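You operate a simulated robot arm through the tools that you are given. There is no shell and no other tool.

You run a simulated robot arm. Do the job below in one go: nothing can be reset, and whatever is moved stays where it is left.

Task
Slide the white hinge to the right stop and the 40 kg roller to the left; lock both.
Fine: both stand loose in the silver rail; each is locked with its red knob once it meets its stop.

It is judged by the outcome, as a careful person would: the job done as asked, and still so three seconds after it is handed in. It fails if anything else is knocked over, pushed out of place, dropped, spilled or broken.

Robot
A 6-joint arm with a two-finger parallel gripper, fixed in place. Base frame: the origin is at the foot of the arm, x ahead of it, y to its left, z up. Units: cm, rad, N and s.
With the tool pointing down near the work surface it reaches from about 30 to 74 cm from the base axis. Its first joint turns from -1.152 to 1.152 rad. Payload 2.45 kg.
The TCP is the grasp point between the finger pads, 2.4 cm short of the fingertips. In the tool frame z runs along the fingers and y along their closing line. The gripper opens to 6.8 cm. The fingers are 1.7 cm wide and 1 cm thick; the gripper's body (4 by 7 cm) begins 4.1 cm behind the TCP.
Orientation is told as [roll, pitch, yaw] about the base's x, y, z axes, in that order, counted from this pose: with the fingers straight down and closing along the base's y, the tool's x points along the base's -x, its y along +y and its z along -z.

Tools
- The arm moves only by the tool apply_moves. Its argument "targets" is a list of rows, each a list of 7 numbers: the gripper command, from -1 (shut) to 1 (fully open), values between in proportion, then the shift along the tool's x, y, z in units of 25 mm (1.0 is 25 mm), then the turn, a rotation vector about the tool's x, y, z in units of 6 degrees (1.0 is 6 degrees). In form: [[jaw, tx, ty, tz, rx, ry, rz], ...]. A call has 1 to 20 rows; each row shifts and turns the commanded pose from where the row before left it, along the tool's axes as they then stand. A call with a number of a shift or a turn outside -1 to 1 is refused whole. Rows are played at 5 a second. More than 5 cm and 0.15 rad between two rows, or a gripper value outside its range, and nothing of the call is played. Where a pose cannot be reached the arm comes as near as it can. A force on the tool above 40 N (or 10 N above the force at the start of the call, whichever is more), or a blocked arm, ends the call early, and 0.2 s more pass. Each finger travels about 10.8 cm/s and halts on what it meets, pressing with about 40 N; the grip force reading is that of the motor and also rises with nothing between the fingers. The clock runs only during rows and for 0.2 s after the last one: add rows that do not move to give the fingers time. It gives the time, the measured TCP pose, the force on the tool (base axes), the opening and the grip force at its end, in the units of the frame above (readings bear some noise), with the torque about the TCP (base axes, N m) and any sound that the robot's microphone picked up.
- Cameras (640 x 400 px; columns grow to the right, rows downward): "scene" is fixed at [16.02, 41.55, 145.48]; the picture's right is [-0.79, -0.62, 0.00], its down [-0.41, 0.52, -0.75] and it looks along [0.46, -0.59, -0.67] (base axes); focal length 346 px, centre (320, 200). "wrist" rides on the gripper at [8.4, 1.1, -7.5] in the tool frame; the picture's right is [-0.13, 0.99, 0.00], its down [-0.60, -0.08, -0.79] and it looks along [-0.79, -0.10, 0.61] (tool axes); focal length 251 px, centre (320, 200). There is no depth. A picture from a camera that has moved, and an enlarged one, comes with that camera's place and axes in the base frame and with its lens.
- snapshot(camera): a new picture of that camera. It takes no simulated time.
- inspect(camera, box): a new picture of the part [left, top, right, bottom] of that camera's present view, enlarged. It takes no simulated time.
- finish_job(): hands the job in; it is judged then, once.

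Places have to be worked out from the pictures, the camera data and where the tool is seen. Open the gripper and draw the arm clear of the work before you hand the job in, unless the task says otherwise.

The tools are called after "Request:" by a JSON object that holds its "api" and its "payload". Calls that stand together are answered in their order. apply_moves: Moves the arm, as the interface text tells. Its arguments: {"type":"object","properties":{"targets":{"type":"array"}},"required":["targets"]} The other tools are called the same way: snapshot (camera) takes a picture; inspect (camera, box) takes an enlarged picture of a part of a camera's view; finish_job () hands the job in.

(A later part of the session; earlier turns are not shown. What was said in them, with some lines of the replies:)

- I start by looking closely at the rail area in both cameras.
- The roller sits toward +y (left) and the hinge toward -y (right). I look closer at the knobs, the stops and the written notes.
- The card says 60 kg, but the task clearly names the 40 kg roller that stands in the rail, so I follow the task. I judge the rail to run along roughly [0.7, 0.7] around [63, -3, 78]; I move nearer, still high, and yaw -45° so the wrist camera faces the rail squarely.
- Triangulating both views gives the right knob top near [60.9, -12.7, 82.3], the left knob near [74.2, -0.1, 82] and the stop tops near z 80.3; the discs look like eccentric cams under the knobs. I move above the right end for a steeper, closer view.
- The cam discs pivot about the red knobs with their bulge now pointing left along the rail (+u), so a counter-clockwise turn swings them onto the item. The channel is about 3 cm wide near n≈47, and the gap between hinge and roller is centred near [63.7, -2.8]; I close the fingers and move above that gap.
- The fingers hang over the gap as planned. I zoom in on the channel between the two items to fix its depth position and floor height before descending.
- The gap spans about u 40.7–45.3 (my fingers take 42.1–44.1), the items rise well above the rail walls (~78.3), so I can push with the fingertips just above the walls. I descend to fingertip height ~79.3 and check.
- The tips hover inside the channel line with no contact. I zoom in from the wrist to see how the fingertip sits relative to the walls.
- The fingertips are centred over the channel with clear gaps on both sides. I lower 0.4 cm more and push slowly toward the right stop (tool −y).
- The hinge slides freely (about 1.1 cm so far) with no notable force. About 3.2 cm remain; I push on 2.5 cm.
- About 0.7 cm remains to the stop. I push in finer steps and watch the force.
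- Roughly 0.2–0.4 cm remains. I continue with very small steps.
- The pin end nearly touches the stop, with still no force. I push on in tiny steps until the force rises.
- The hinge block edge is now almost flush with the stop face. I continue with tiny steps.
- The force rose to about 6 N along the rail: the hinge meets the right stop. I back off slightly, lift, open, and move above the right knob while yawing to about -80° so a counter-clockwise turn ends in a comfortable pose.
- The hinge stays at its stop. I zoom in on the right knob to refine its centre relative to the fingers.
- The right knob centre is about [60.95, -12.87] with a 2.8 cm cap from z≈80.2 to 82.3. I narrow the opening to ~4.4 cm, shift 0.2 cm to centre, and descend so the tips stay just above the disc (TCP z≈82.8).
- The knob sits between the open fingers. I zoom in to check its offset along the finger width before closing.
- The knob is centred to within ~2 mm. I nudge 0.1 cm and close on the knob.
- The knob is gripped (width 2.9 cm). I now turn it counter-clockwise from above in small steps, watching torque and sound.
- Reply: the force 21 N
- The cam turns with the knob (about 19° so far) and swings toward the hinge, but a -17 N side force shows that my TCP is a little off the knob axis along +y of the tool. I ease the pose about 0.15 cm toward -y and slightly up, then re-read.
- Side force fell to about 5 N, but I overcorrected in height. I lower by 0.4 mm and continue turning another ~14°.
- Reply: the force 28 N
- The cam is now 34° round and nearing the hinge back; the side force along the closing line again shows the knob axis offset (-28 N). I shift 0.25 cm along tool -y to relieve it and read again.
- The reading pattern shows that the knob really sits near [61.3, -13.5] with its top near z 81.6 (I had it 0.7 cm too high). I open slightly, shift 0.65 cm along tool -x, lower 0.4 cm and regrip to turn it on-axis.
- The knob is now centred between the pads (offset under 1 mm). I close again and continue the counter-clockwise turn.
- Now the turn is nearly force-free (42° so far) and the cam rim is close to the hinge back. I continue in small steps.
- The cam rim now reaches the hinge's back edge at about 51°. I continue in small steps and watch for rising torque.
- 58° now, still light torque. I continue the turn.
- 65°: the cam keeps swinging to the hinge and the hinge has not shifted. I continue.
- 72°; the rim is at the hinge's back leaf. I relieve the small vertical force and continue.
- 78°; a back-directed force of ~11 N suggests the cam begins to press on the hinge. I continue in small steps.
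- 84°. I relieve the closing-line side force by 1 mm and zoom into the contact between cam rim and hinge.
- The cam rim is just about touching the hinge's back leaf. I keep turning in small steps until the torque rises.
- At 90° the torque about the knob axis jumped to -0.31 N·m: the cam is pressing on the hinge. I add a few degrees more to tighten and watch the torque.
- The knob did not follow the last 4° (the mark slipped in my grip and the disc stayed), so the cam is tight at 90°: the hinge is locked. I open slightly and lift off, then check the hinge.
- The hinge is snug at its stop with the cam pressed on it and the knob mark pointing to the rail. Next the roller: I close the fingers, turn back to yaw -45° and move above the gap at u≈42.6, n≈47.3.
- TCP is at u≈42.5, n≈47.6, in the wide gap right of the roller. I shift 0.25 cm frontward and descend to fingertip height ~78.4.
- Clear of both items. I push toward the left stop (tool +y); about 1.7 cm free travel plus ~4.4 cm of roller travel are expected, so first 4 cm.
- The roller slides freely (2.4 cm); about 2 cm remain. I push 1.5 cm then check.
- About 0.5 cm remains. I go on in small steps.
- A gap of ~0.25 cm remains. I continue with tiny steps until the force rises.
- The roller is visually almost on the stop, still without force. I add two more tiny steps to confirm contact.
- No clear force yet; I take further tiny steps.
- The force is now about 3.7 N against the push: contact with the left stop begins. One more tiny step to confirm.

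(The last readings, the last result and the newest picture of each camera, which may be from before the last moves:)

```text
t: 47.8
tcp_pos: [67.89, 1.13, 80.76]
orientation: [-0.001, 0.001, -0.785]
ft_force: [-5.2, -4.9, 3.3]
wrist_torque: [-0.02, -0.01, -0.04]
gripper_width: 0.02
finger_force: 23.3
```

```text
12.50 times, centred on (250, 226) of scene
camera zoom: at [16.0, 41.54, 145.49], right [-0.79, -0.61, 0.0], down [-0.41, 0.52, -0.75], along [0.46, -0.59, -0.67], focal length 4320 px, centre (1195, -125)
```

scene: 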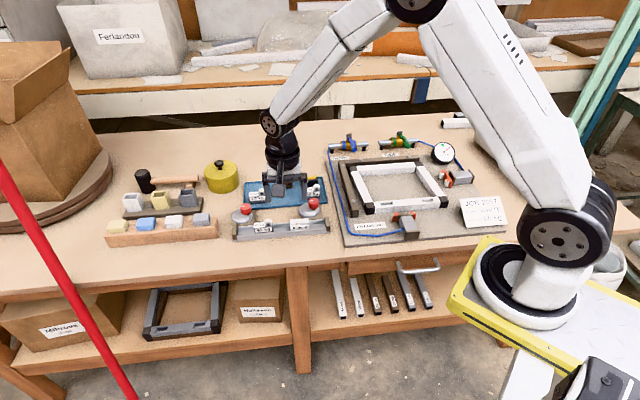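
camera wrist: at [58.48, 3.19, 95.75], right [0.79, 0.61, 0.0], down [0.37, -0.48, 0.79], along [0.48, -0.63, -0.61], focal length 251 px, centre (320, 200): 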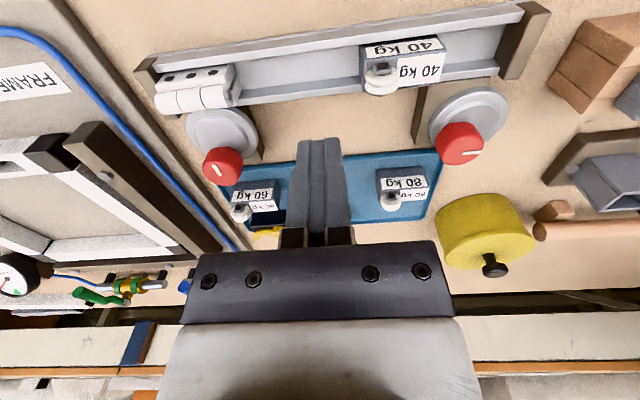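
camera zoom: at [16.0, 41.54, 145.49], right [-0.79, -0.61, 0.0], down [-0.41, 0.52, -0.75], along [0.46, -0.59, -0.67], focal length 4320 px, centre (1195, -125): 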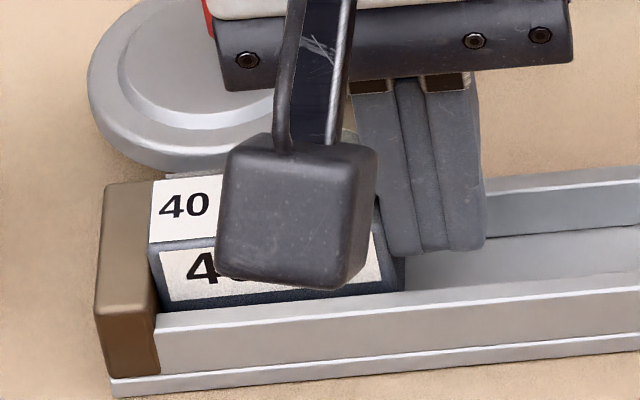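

The roller is firmly against the left stop (7 N, no further travel). I back off, lift, and move toward the left knob, which I now judge at about [74.4, -0.3], top z≈81.6, again with yaw about -80°.

Request:
{"api": "apply_moves", "payload": {"targets": [[-1, 0, -0.1, 0, 0, 0, 0], [-1, 0, -0.1, 0, 0, 0, 0], [-1, 0, 0, -0.8, 0, 0, 0], [-1, 0, 0, -0.9, 0, 0, 0], [-1, 0, 0, -0.9, 0, 0, 0], [0.3, -0.56, 0.41, 0, 0, 0, 0], [0.3, -0.56, 0.41, 0, 0, 0, 0], [0.3, -0.56, 0.41, 0, 0, 0, 0], [0.3, -0.56, 0.41, 0, 0, 0, 0], [0.3, 0, 0, 0, 0, 0, 0.97], [0.3, 0, 0, 0, 0, 0, 0.97], [0.3, 0, 0, 0, 0, 0, 0.97], [0.3, 0, 0, 0, 0, 0, 0.97], [0.3, 0, 0, 0, 0, 0, 0.97], [0.3, 0, 0, 0, 0, 0, 0.97], [0.3, 0, 0, 0, 0, 0, 0]]}}

Request:
{"api": "snapshot", "payload": {"camera": "wrist"}}

Request:
{"api": "inspect", "payload": {"camera": "scene", "box": [220, 160, 340, 250]}}

```text
t: 51.2
tcp_pos: [74.5, -0.23, 87.45]
orientation: [0.001, 0.0, -1.397]
ft_force: [0.0, -0.5, 0.0]
wrist_torque: [0.01, 0.0, 0.0]
gripper_width: 4.44
finger_force: 0.2
```

```text
taken
camera wrist: at [74.05, 8.28, 94.95], right [1.0, 0.04, 0.0], down [0.03, -0.61, 0.79], along [0.04, -0.79, -0.61], focal length 251 px, centre (320, 200)
```

wrist: 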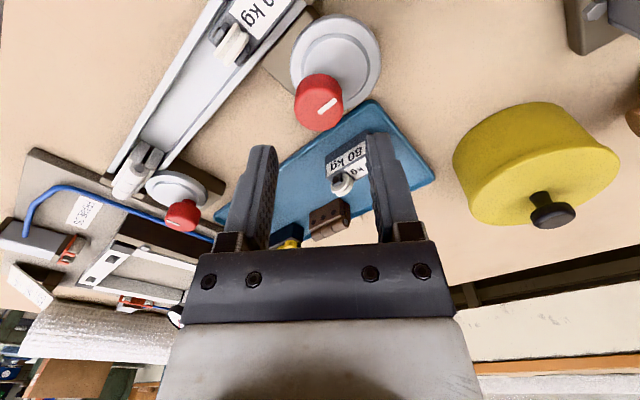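

```text
4.44 times, centred on (280, 205) of scene
camera zoom: at [16.02, 41.55, 145.48], right [-0.79, -0.62, 0.0], down [-0.41, 0.52, -0.75], along [0.46, -0.59, -0.67], focal length 1536 px, centre (498, 178)
```

zoom: 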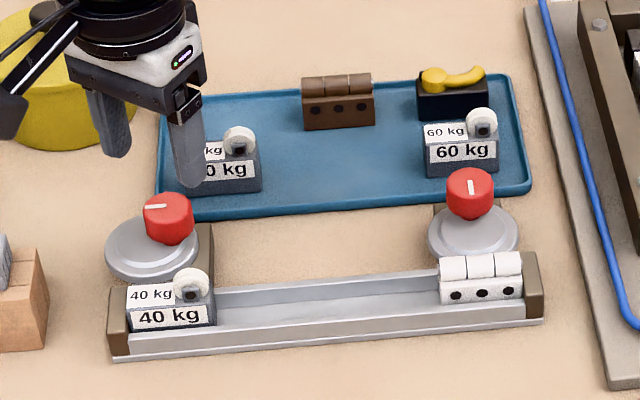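

The arm reaches above the left knob and the roller sits at its stop. I zoom in to find the knob centre in the tool frame.

Request:
{"api": "inspect", "payload": {"camera": "wrist", "box": [260, 0, 400, 140]}}

Request:
{"api": "inspect", "payload": {"camera": "scene", "box": [234, 190, 284, 240]}}

```text
2.86 times, centred on (330, 70) of wrist
camera zoom: at [74.05, 8.28, 94.95], right [1.0, 0.04, 0.0], down [0.03, -0.61, 0.79], along [0.04, -0.79, -0.61], focal length 718 px, centre (291, 571)
```

zoom: 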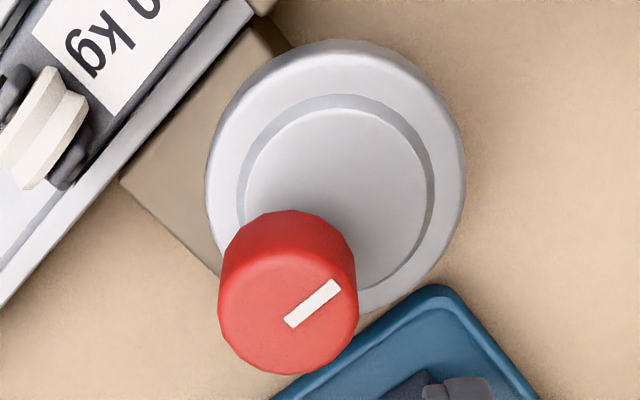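

```text
8.00 times, centred on (259, 215) of scene
camera zoom: at [16.02, 41.55, 145.48], right [-0.79, -0.62, 0.0], down [-0.41, 0.52, -0.75], along [0.46, -0.59, -0.67], focal length 2765 px, centre (808, 80)
```

zoom: 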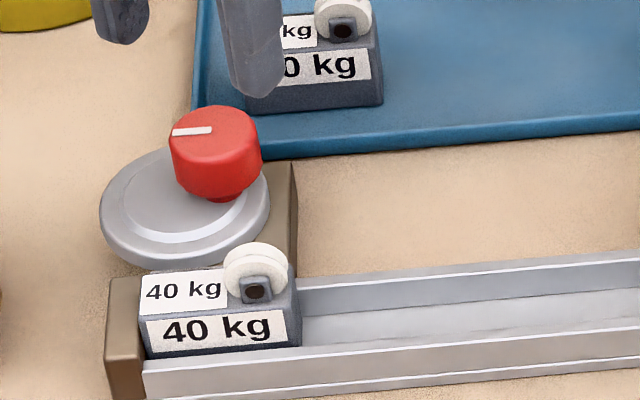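

The left knob centre comes out at about [74.5, -0.35], within 0.15 cm of the TCP. I shift slightly and descend to TCP z≈82.4.

Request:
{"api": "apply_moves", "payload": {"targets": [[0.3, -0.05, 0, 0.4, 0, 0, 0], [0.3, 0, 0, 0.5, 0, 0, 0], [0.3, 0, 0, 0.5, 0, 0, 0], [0.3, 0, 0, 0.4, 0, 0, 0], [0.3, 0, 0, 0.2, 0, 0, 0], [0.3, 0, 0, 0, 0, 0, 0]]}}

Request:
{"api": "inspect", "payload": {"camera": "wrist", "box": [220, 80, 420, 220]}}

Request:
{"api": "inspect", "payload": {"camera": "scene", "box": [224, 170, 294, 240]}}

```text
t: 52.6
tcp_pos: [74.42, -0.38, 82.31]
orientation: [0.0, -0.002, -1.394]
ft_force: [0.0, -0.7, -0.2]
wrist_torque: [0.04, 0.0, 0.03]
gripper_width: 4.41
finger_force: 0.1
```

```text
2.86 times, centred on (320, 150) of wrist
camera zoom: at [74.02, 8.14, 89.9], right [1.0, 0.05, 0.0], down [0.03, -0.61, 0.79], along [0.04, -0.79, -0.61], focal length 718 px, centre (320, 343)
```

zoom: 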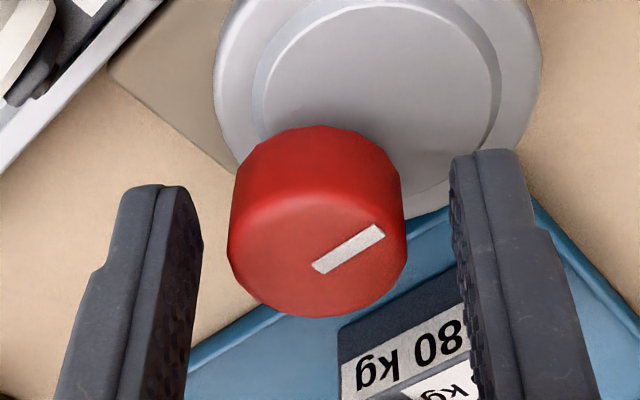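

```text
5.71 times, centred on (259, 205) of scene
camera zoom: at [16.02, 41.55, 145.48], right [-0.79, -0.62, 0.0], down [-0.41, 0.52, -0.75], along [0.46, -0.59, -0.67], focal length 1975 px, centre (669, 171)
```

zoom: 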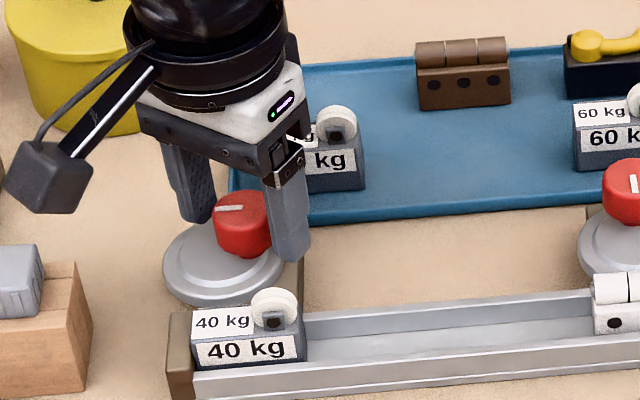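

Centred within ~0.5 mm. I close on the knob and begin the counter-clockwise turn.

Request:
{"api": "apply_moves", "payload": {"targets": [[-1, 0, 0, 0, 0, 0, 0], [-1, 0, 0, 0, 0, 0, 0], [-1, 0, 0, 0, 0, 0, 0]]}}

Request:
{"api": "apply_moves", "payload": {"targets": [[-1, 0, 0, 0, 0, 0, -0.8], [-1, 0, 0, 0, 0, 0, -0.8], [-1, 0, 0, 0, 0, 0, 0]]}}

Request:
{"api": "inspect", "payload": {"camera": "wrist", "box": [200, 0, 440, 190]}}

```text
t: 53.4
tcp_pos: [74.38, -0.48, 82.43]
orientation: [-0.003, -0.001, -1.395]
ft_force: [-5.5, -0.9, 2.1]
wrist_torque: [-0.08, 0.18, 0.01]
gripper_width: 2.93
finger_force: 43.3
```

```text
t: 54.2
tcp_pos: [74.37, -0.44, 82.41]
orientation: [0.0, 0.0, -1.227]
ft_force: [-6.2, -3.1, 0.3]
wrist_torque: [0.04, 0.16, -0.02]
gripper_width: 2.95
finger_force: 43.1
```

```text
2.11 times, centred on (320, 95) of wrist
camera zoom: at [72.56, 7.95, 89.9], right [0.98, 0.21, 0.0], down [0.13, -0.59, 0.79], along [0.17, -0.78, -0.61], focal length 529 px, centre (320, 421)
```

zoom: 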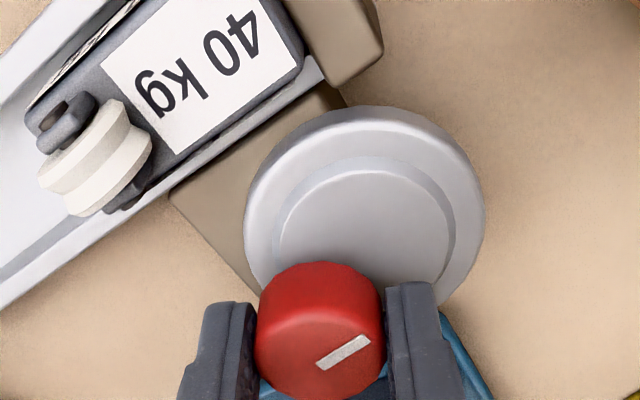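

The knob turns with only ~6 N side force. I correct slightly and continue another ~19°.

Request:
{"api": "apply_moves", "payload": {"targets": [[-1, 0, -0.02, 0, 0, 0, -0.8], [-1, 0, 0, 0, 0, 0, -0.8], [-1, 0, 0, 0, 0, 0, -0.8], [-1, 0, 0, 0, 0, 0, -0.8], [-1, 0, 0, 0, 0, 0, 0]]}}

Request:
{"api": "inspect", "payload": {"camera": "wrist", "box": [200, 0, 440, 190]}}

Request:
{"api": "inspect", "payload": {"camera": "scene", "box": [230, 195, 280, 245]}}

```text
t: 55.4
tcp_pos: [74.31, -0.5, 82.31]
orientation: [-0.003, 0.0, -0.892]
ft_force: [-10.6, -6.6, -4.0]
wrist_torque: [-0.55, -0.13, 0.03]
gripper_width: 2.96
finger_force: 42.9
```

```text
2.11 times, centred on (320, 95) of wrist
camera zoom: at [69.94, 6.89, 89.9], right [0.85, 0.52, 0.0], down [0.32, -0.52, 0.79], along [0.41, -0.68, -0.61], focal length 529 px, centre (320, 421)
```

zoom: 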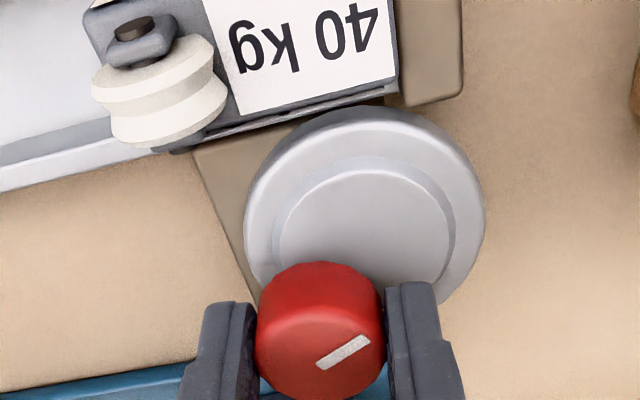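

```text
8.00 times, centred on (255, 220) of scene
camera zoom: at [16.0, 41.54, 145.49], right [-0.79, -0.61, 0.0], down [-0.41, 0.52, -0.75], along [0.46, -0.59, -0.67], focal length 2765 px, centre (840, 40)
```

zoom: 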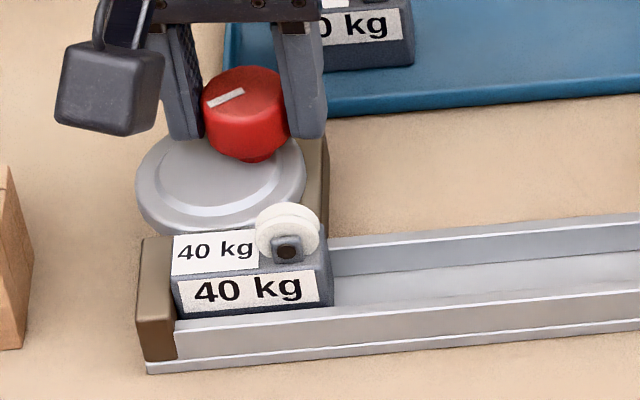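

29° done, roller unmoved. I relieve the side force (about 1 mm) and continue ~19°.

Request:
{"api": "apply_moves", "payload": {"targets": [[-1, 0, -0.04, 0, 0, 0, -0.8], [-1, 0, -0.02, 0, 0, 0, -0.8], [-1, 0, 0, 0, 0, 0, -0.8], [-1, 0, 0, 0, 0, 0, -0.8], [-1, 0, 0, 0, 0, 0, 0]]}}

Request:
{"api": "inspect", "payload": {"camera": "wrist", "box": [200, 0, 440, 190]}}

Request:
{"api": "inspect", "payload": {"camera": "scene", "box": [230, 195, 280, 245]}}

```text
t: 56.6
tcp_pos: [74.4, -0.47, 82.4]
orientation: [-0.002, 0.0, -0.556]
ft_force: [7.3, -0.7, -15.9]
wrist_torque: [0.06, -0.24, 0.02]
gripper_width: 2.95
finger_force: 43.5
```

```text
2.11 times, centred on (320, 95) of wrist
camera zoom: at [67.77, 5.02, 89.9], right [0.63, 0.77, 0.0], down [0.47, -0.39, 0.79], along [0.61, -0.5, -0.61], focal length 529 px, centre (320, 421)
```

zoom: 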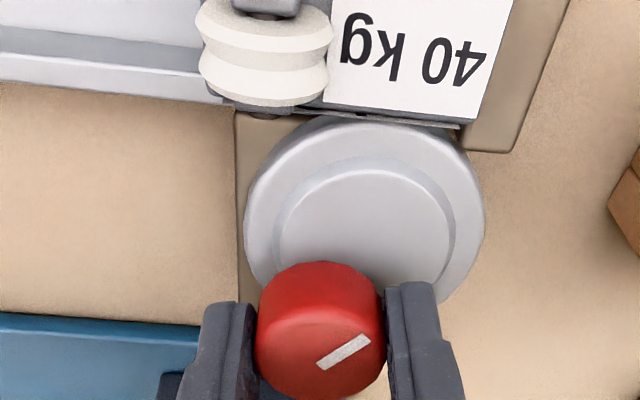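

```text
8.00 times, centred on (255, 220) of scene
camera zoom: at [16.07, 41.55, 145.47], right [-0.79, -0.62, 0.0], down [-0.41, 0.52, -0.75], along [0.46, -0.59, -0.67], focal length 2765 px, centre (840, 40)
```

zoom: 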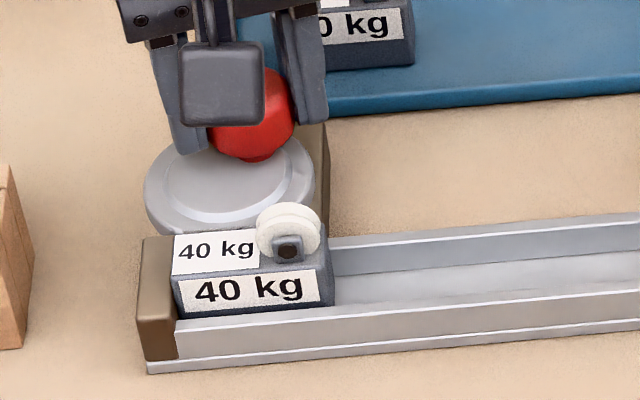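

48° done. I lower 0.5 mm to relieve the vertical force and continue ~13°.

Request:
{"api": "apply_moves", "payload": {"targets": [[-1, 0, 0.01, 0.02, 0, 0, -0.7], [-1, 0, 0, 0, 0, 0, -0.7], [-1, 0, 0, 0, 0, 0, -0.7], [-1, 0, 0, 0, 0, 0, 0]]}}

Request:
{"api": "inspect", "payload": {"camera": "wrist", "box": [200, 0, 440, 190]}}

Request:
{"api": "inspect", "payload": {"camera": "scene", "box": [230, 195, 280, 245]}}

```text
t: 57.6
tcp_pos: [74.25, -0.5, 82.54]
orientation: [0.0, 0.0, -0.337]
ft_force: [8.1, 1.1, -11.6]
wrist_torque: [0.22, 0.22, 0.02]
gripper_width: 2.91
finger_force: 43.4
```

```text
2.11 times, centred on (320, 95) of wrist
camera zoom: at [66.76, 3.45, 89.91], right [0.45, 0.89, 0.0], down [0.54, -0.27, 0.79], along [0.71, -0.36, -0.61], focal length 529 px, centre (320, 421)
```

zoom: 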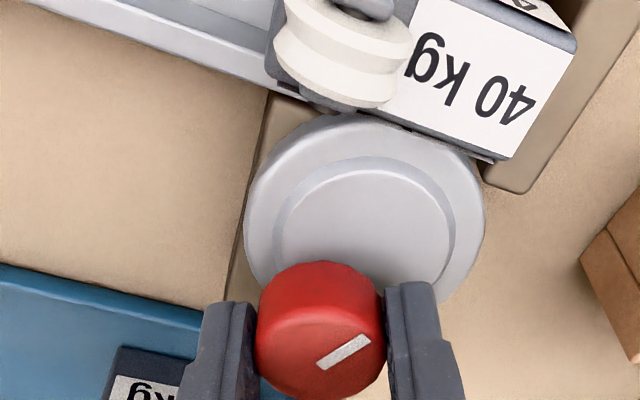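

```text
8.00 times, centred on (255, 220) of scene
camera zoom: at [16.06, 41.55, 145.47], right [-0.79, -0.62, 0.0], down [-0.41, 0.52, -0.75], along [0.46, -0.59, -0.67], focal length 2765 px, centre (840, 40)
```

zoom: 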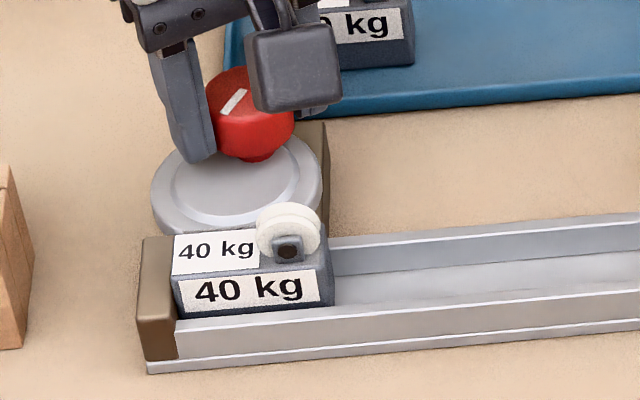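

61°. Forces stay small; I lower slightly and continue ~11°.

Request:
{"api": "apply_moves", "payload": {"targets": [[-1, 0.02, 0, 0.015, 0, 0, -0.6], [-1, 0, 0, 0, 0, 0, -0.6], [-1, 0, 0, 0, 0, 0, -0.6], [-1, 0, 0, 0, 0, 0, 0]]}}

Request:
{"api": "inspect", "payload": {"camera": "wrist", "box": [200, 0, 440, 190]}}

Request:
{"api": "inspect", "payload": {"camera": "scene", "box": [230, 195, 280, 245]}}

```text
t: 58.6
tcp_pos: [74.33, -0.37, 82.37]
orientation: [0.0, -0.001, -0.147]
ft_force: [6.3, 5.6, 0.9]
wrist_torque: [0.02, -0.79, 0.03]
gripper_width: 2.96
finger_force: 44.1
```

```text
2.11 times, centred on (320, 95) of wrist
camera zoom: at [66.16, 1.96, 89.89], right [0.27, 0.96, 0.0], down [0.58, -0.17, 0.79], along [0.76, -0.22, -0.61], focal length 529 px, centre (320, 421)
```

zoom: 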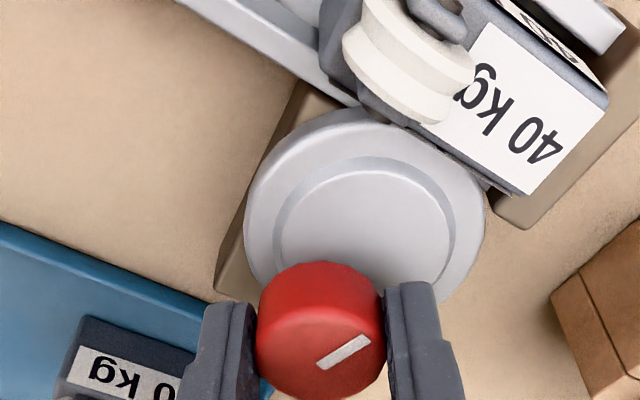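

```text
8.00 times, centred on (255, 220) of scene
camera zoom: at [16.03, 41.57, 145.47], right [-0.79, -0.62, 0.0], down [-0.41, 0.52, -0.75], along [0.46, -0.59, -0.67], focal length 2765 px, centre (840, 40)
```

zoom: 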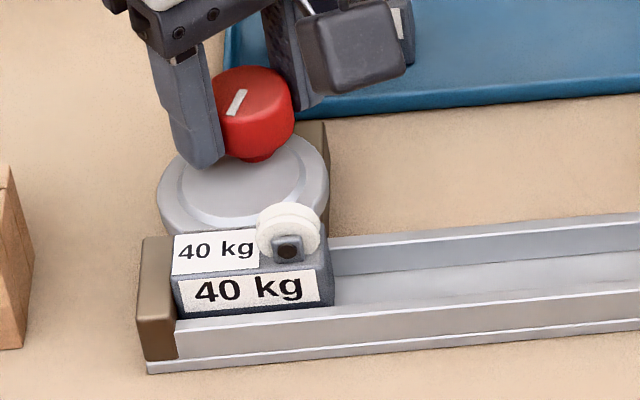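

72°; roller still on its stop. I continue in ~6–9° steps.

Request:
{"api": "apply_moves", "payload": {"targets": [[-1, 0, 0.02, 0, 0, 0, -0.5], [-1, 0, 0, 0, 0, 0, -0.5], [-1, 0, 0, 0, 0, 0, -0.4], [-1, 0, 0, 0, 0, 0, 0]]}}

Request:
{"api": "inspect", "payload": {"camera": "wrist", "box": [200, 0, 440, 190]}}

Request:
{"api": "inspect", "payload": {"camera": "scene", "box": [230, 195, 280, 245]}}

```text
t: 59.6
tcp_pos: [74.38, -0.44, 82.39]
orientation: [-0.002, -0.003, -0.002]
ft_force: [17.4, -1.4, 2.6]
wrist_torque: [-0.03, -0.47, 0.0]
gripper_width: 2.94
finger_force: 43.5
```

```text
2.11 times, centred on (320, 95) of wrist
camera zoom: at [65.89, 0.76, 89.88], right [0.13, 0.99, 0.0], down [0.6, -0.08, 0.8], along [0.79, -0.1, -0.61], focal length 529 px, centre (320, 421)
```

zoom: 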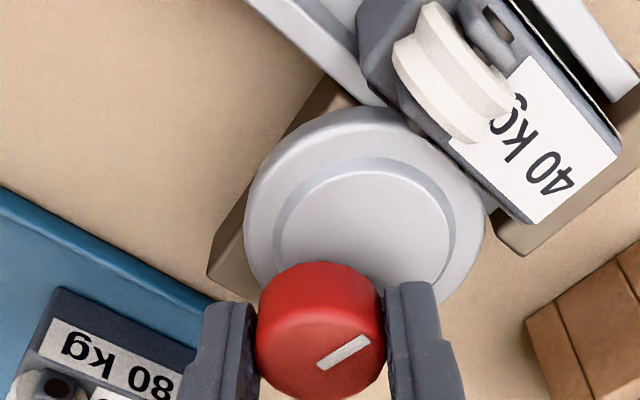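

```text
8.00 times, centred on (255, 220) of scene
camera zoom: at [16.05, 41.55, 145.48], right [-0.79, -0.61, 0.0], down [-0.41, 0.52, -0.75], along [0.46, -0.59, -0.67], focal length 2765 px, centre (840, 40)
```

zoom: 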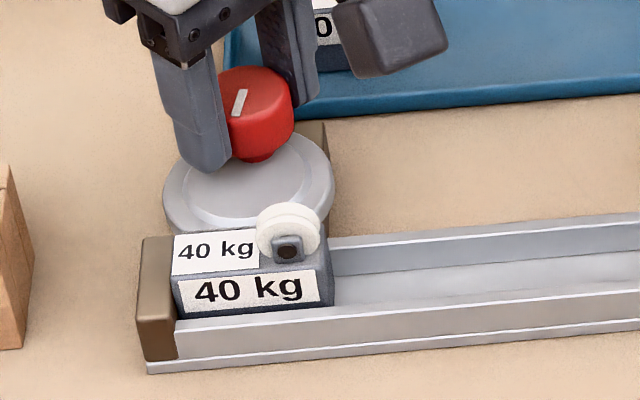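

80°. A +17 N x-force acts across the pads; I shift about 1 mm to relieve it and go on.

Request:
{"api": "apply_moves", "payload": {"targets": [[-1, -0.05, 0, 0, 0, 0, 0], [-1, 0, 0, 0, 0, 0, -0.5], [-1, 0, 0, 0, 0, 0, -0.5], [-1, 0, 0, 0, 0, 0, 0]]}}

Request:
{"api": "inspect", "payload": {"camera": "wrist", "box": [200, 0, 440, 190]}}

Request:
{"api": "inspect", "payload": {"camera": "scene", "box": [230, 195, 280, 245]}}

```text
t: 60.6
tcp_pos: [74.31, -0.44, 82.33]
orientation: [-0.001, 0.001, 0.103]
ft_force: [8.8, -5.1, 12.2]
wrist_torque: [-0.26, 0.78, -0.02]
gripper_width: 2.93
finger_force: 43.2
```

```text
2.11 times, centred on (320, 95) of wrist
camera zoom: at [65.85, -0.13, 89.91], right [0.03, 1.0, 0.0], down [0.61, -0.02, 0.79], along [0.79, -0.02, -0.61], focal length 529 px, centre (320, 421)
```

zoom: 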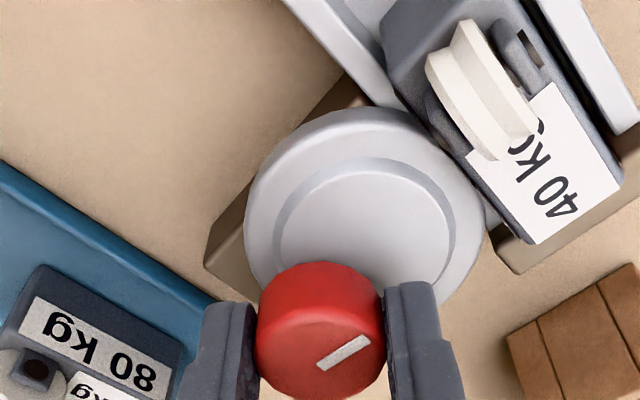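

```text
8.00 times, centred on (255, 220) of scene
camera zoom: at [16.01, 41.54, 145.48], right [-0.79, -0.61, 0.0], down [-0.41, 0.52, -0.75], along [0.46, -0.59, -0.67], focal length 2765 px, centre (840, 40)
```

zoom: 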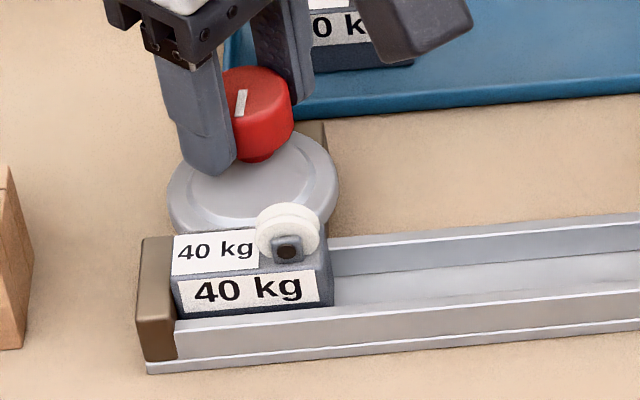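

86°. I continue to 90° in fine steps, watching for the torque rise seen on the other cam.

Request:
{"api": "apply_moves", "payload": {"targets": [[-1, 0, 0, -0.01, 0, 0, -0.4], [-1, 0, 0, 0, 0, 0, -0.3], [-1, 0, 0, 0, 0, 0, 0]]}}

Request:
{"api": "inspect", "payload": {"camera": "wrist", "box": [200, 0, 440, 190]}}

Request:
{"api": "inspect", "payload": {"camera": "scene", "box": [230, 195, 280, 245]}}

```text
t: 61.4
tcp_pos: [74.33, -0.44, 82.45]
orientation: [-0.001, 0.0, 0.177]
ft_force: [-2.1, -6.1, 17.2]
wrist_torque: [0.0, -0.38, -0.02]
gripper_width: 2.94
finger_force: 43.2
```

```text
2.11 times, centred on (320, 95) of wrist
camera zoom: at [65.86, -0.76, 89.91], right [-0.05, 1.0, 0.0], down [0.61, 0.03, 0.79], along [0.79, 0.04, -0.61], focal length 529 px, centre (320, 421)
```

zoom: 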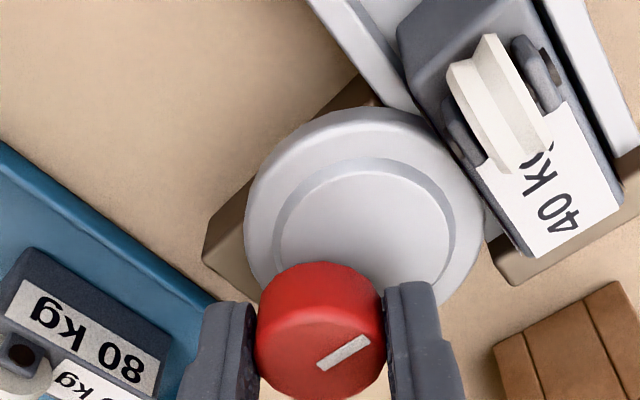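

```text
8.00 times, centred on (255, 220) of scene
camera zoom: at [15.97, 41.54, 145.49], right [-0.79, -0.61, 0.0], down [-0.41, 0.52, -0.75], along [0.46, -0.59, -0.67], focal length 2765 px, centre (840, 40)
```

zoom: 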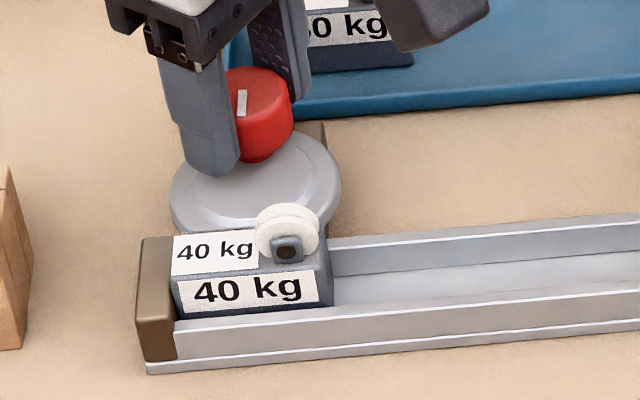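

No torque rise yet, and the mark leans a little less far than the right one did. I relieve the vertical force and turn ~5° more.

Request:
{"api": "apply_moves", "payload": {"targets": [[-1, 0, 0, -0.018, 0, 0, -0.4], [-1, 0, 0, 0, 0, 0, -0.4], [-1, 0, 0, 0, 0, 0, 0]]}}

Request:
{"api": "inspect", "payload": {"camera": "wrist", "box": [200, 0, 440, 190]}}

Request:
{"api": "inspect", "payload": {"camera": "scene", "box": [230, 195, 280, 245]}}

```text
t: 62.2
tcp_pos: [74.43, -0.38, 82.38]
orientation: [0.001, 0.001, 0.26]
ft_force: [-3.2, -10.5, 11.8]
wrist_torque: [-0.21, -0.12, -0.18]
gripper_width: 2.95
finger_force: 42.9
```

```text
2.11 times, centred on (320, 95) of wrist
camera zoom: at [65.93, -1.46, 89.87], right [-0.13, 0.99, 0.0], down [0.6, 0.08, 0.79], along [0.79, 0.1, -0.61], focal length 529 px, centre (320, 421)
```

zoom: 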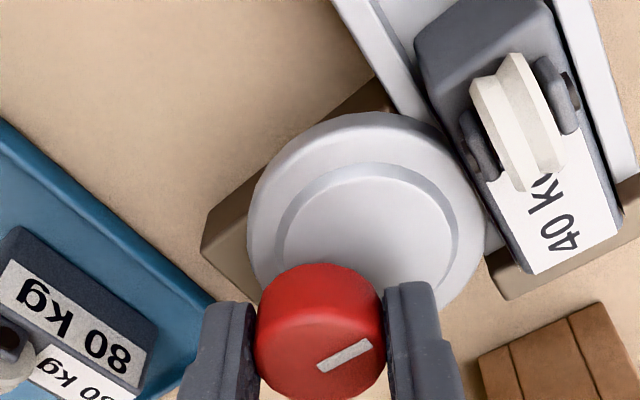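

```text
8.00 times, centred on (255, 220) of scene
camera zoom: at [15.98, 41.52, 145.49], right [-0.79, -0.61, 0.0], down [-0.41, 0.52, -0.75], along [0.46, -0.59, -0.67], focal length 2765 px, centre (840, 40)
```

zoom: 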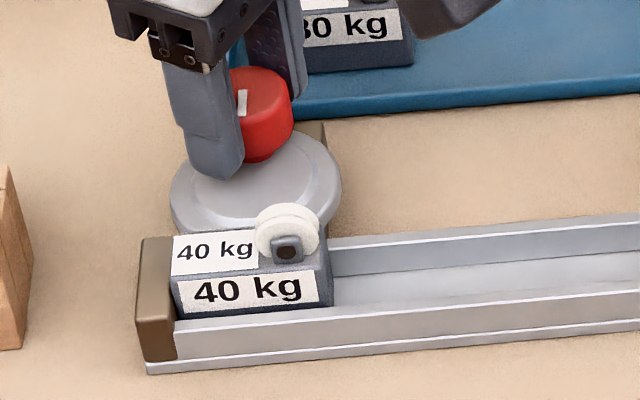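

Torque rose to -0.18 N·m and the knob begins to slip in the grip, as on the right side. I try 4° more to confirm it is at its tight end.

Request:
{"api": "apply_moves", "payload": {"targets": [[-1, 0, 0, -0.01, 0, 0, -0.4], [-1, 0, 0, 0, 0, 0, -0.3], [-1, 0, 0, 0, 0, 0, 0]]}}

Request:
{"api": "inspect", "payload": {"camera": "wrist", "box": [200, 0, 440, 190]}}

Request:
{"api": "inspect", "payload": {"camera": "scene", "box": [230, 195, 280, 245]}}

```text
t: 63.0
tcp_pos: [74.27, -0.41, 82.23]
orientation: [0.001, 0.002, 0.333]
ft_force: [-2.7, -14.6, 5.1]
wrist_torque: [-0.17, -0.27, -0.49]
gripper_width: 2.93
finger_force: 43.3
```

```text
2.11 times, centred on (320, 95) of wrist
camera zoom: at [66.05, -2.06, 89.85], right [-0.2, 0.98, 0.0], down [0.6, 0.12, 0.79], along [0.78, 0.16, -0.61], focal length 529 px, centre (320, 421)
```

zoom: 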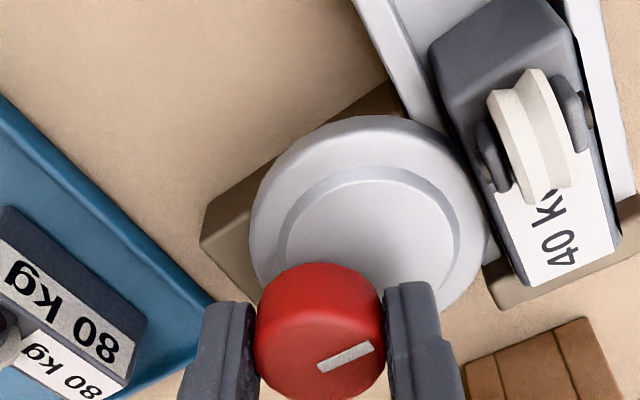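

```text
8.00 times, centred on (255, 220) of scene
camera zoom: at [16.0, 41.52, 145.49], right [-0.79, -0.61, 0.0], down [-0.41, 0.52, -0.75], along [0.46, -0.59, -0.67], focal length 2765 px, centre (840, 40)
```

zoom: 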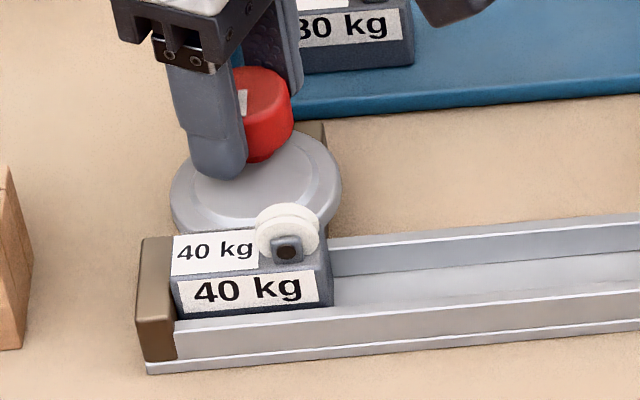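

The disc no longer moves and the torque reached -0.49 N·m: the roller's cam is tight. I open slightly, lift straight up and check both.

Request:
{"api": "apply_moves", "payload": {"targets": [[0.1, 0, 0, 0, 0, 0, 0], [0.1, 0, 0, 0, 0, 0, 0], [0.1, 0, 0, -0.4, 0, 0, 0], [0.1, 0, 0, -0.8, 0, 0, 0], [0.1, 0, 0, -0.9, 0, 0, 0], [0.1, 0, 0, 0, 0, 0, 0]]}}

Request:
{"api": "inspect", "payload": {"camera": "scene", "box": [225, 180, 345, 250]}}

Request:
{"api": "inspect", "payload": {"camera": "scene", "box": [230, 195, 280, 245]}}

Request:
{"api": "inspect", "payload": {"camera": "scene", "box": [286, 190, 336, 240]}}

Request:
{"api": "snapshot", "payload": {"camera": "wrist"}}

```text
t: 64.4
tcp_pos: [74.32, -0.2, 87.67]
orientation: [0.0, 0.001, 0.333]
ft_force: [-0.5, -0.5, -0.8]
wrist_torque: [0.01, 0.02, 0.01]
gripper_width: 3.74
finger_force: 0.0
```

```text
5.33 times, centred on (285, 215) of scene
camera zoom: at [16.02, 41.55, 145.48], right [-0.79, -0.62, 0.0], down [-0.41, 0.52, -0.75], along [0.46, -0.59, -0.67], focal length 1843 px, centre (507, 120)
```

zoom: 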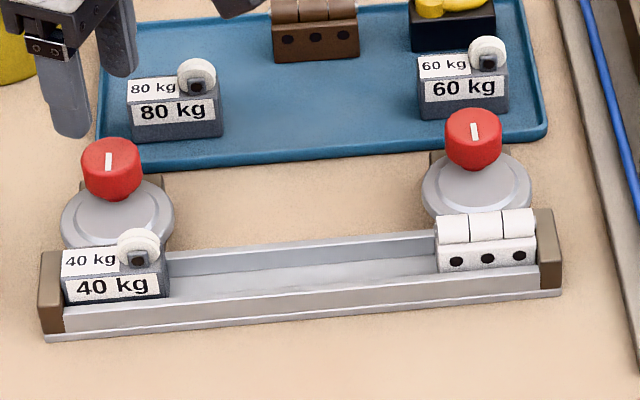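

```text
8.00 times, centred on (255, 220) of scene
camera zoom: at [16.02, 41.55, 145.48], right [-0.79, -0.62, 0.0], down [-0.41, 0.52, -0.75], along [0.46, -0.59, -0.67], focal length 2765 px, centre (840, 40)
```

zoom: 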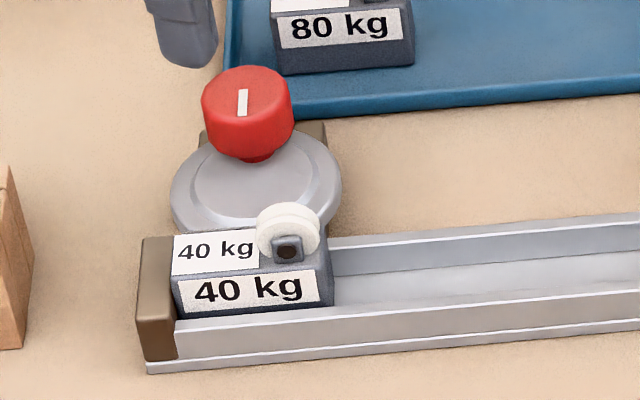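

```text
8.00 times, centred on (311, 215) of scene
camera zoom: at [16.02, 41.55, 145.48], right [-0.79, -0.62, 0.0], down [-0.41, 0.52, -0.75], along [0.46, -0.59, -0.67], focal length 2765 px, centre (392, 80)
```

zoom: 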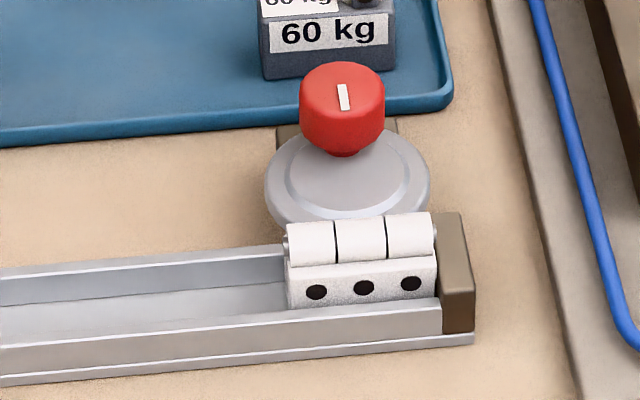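

```text
taken
camera wrist: at [66.05, -2.06, 95.26], right [-0.2, 0.98, 0.0], down [0.6, 0.12, 0.79], along [0.78, 0.16, -0.61], focal length 251 px, centre (320, 200)
```

wrist: 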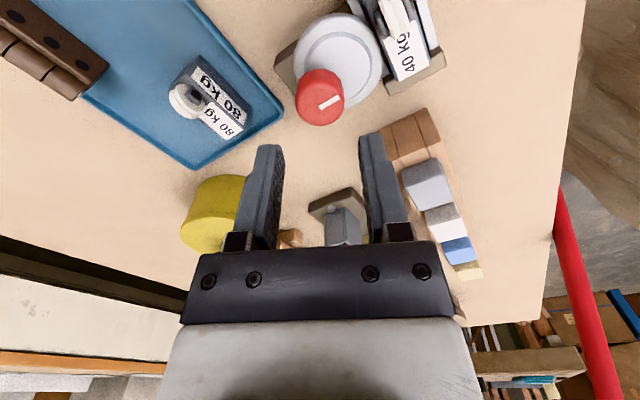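

Both items sit on their stops with the cams pressed on and both marks pointing at the rail; nothing else has shifted. I open the gripper, raise the arm and draw it back clear of the work.

Request:
{"api": "apply_moves", "payload": {"targets": [[0.3, 0, 0, -0.9, 0, 0, 0], [0.6, 0, 0, -0.9, 0, 0, 0], [1, 0, 0, -0.9, 0, 0, 0], [1, 0, 0, -0.9, 0, 0, 0], [1, 0, 0, -0.9, 0, 0, 0], [1, 0.9, 0.64, -0.5, 0, 0, 0], [1, 0.9, 0.64, -0.5, 0, 0, 0], [1, 0.9, 0.64, -0.5, 0, 0, 0], [1, 0.9, 0.64, -0.5, 0, 0, 0], [1, 0.9, 0.64, -0.5, 0, 0, 0], [1, 0.9, 0.64, -0.5, 0, 0, 0], [1, 0.9, 0.64, -0.5, 0, 0, 0], [1, 0.9, 0.64, -0.5, 0, 0, 0], [1, 0.9, 0.64, 0, 0, 0, 0], [1, 0.9, 0.64, 0, 0, 0, 0], [1, 0, 0, 0, 0, 0, 0]]}}

Request:
{"api": "snapshot", "payload": {"camera": "scene"}}

Request:
{"api": "inspect", "payload": {"camera": "scene", "box": [225, 160, 345, 250]}}

Request:
{"api": "snapshot", "payload": {"camera": "wrist"}}

```text
t: 67.8
tcp_pos: [47.55, 7.5, 108.94]
orientation: [0.0, -0.001, 0.333]
ft_force: [-0.1, 0.8, -1.0]
wrist_torque: [0.02, 0.0, 0.02]
gripper_width: 6.81
finger_force: 0.1
```

```text
taken
```

scene: 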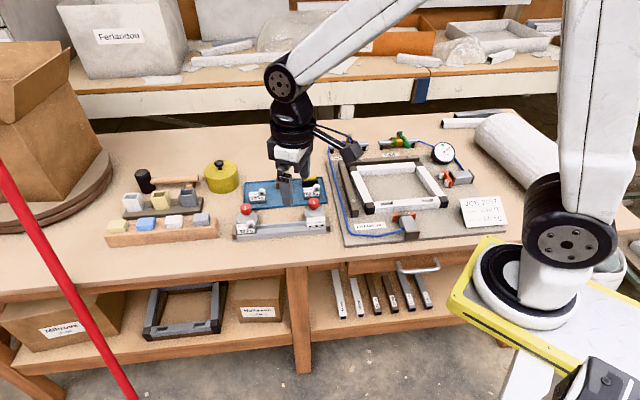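

```text
4.44 times, centred on (285, 205) of scene
camera zoom: at [16.01, 41.55, 145.48], right [-0.79, -0.62, 0.0], down [-0.41, 0.52, -0.75], along [0.46, -0.59, -0.67], focal length 1536 px, centre (476, 178)
```

zoom: 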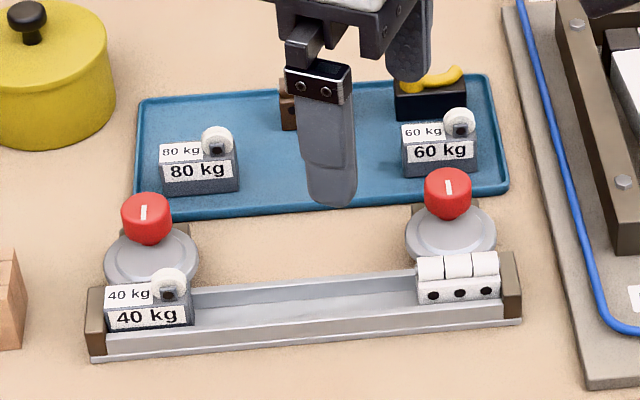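

```text
taken
camera wrist: at [39.31, 5.9, 116.55], right [-0.2, 0.98, 0.0], down [0.6, 0.12, 0.79], along [0.78, 0.16, -0.61], focal length 251 px, centre (320, 200)
```

wrist: 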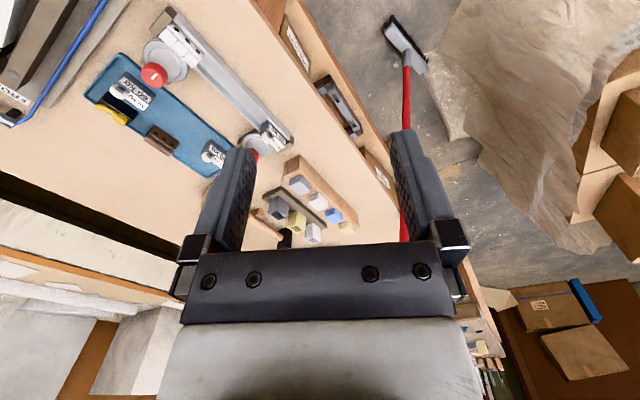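

The arm is clear and the gripper is open. The hinge rests on the right stop, the 40 kg roller rests on the left stop, both knobs are turned tight, and everything else is where it was, so I hand the job in.

Request:
{"api": "finish_job", "payload": {}}

```text
The job is handed in.
```

The white hinge is against the right stop and the 40 kg roller is against the left stop. Both are locked with their red knobs.

- **Stops:** I pushed each item until the force along the rail rose, to about 6 N for the hinge and 7 N for the roller. The final pictures show both still on their stops.
- **Locks:** I turned each knob about 90° counter-clockwise, until its cam pressed on the item and the knob would turn no further. I did not pull on the items afterwards to test the locks.
- **Side force:** On the first part of the right knob's turn I was off its axis and put up to about 28 N sideways on it. I regripped on centre, and the knob and rail did not shift.
- **Job card:** The card on the bench says "Roller 60 kg". I followed your instruction and used the 40 kg roller in the rail; the 60 kg and 80 kg rollers are untouched on the tray.

The gripper is open and the arm is clear of the work.
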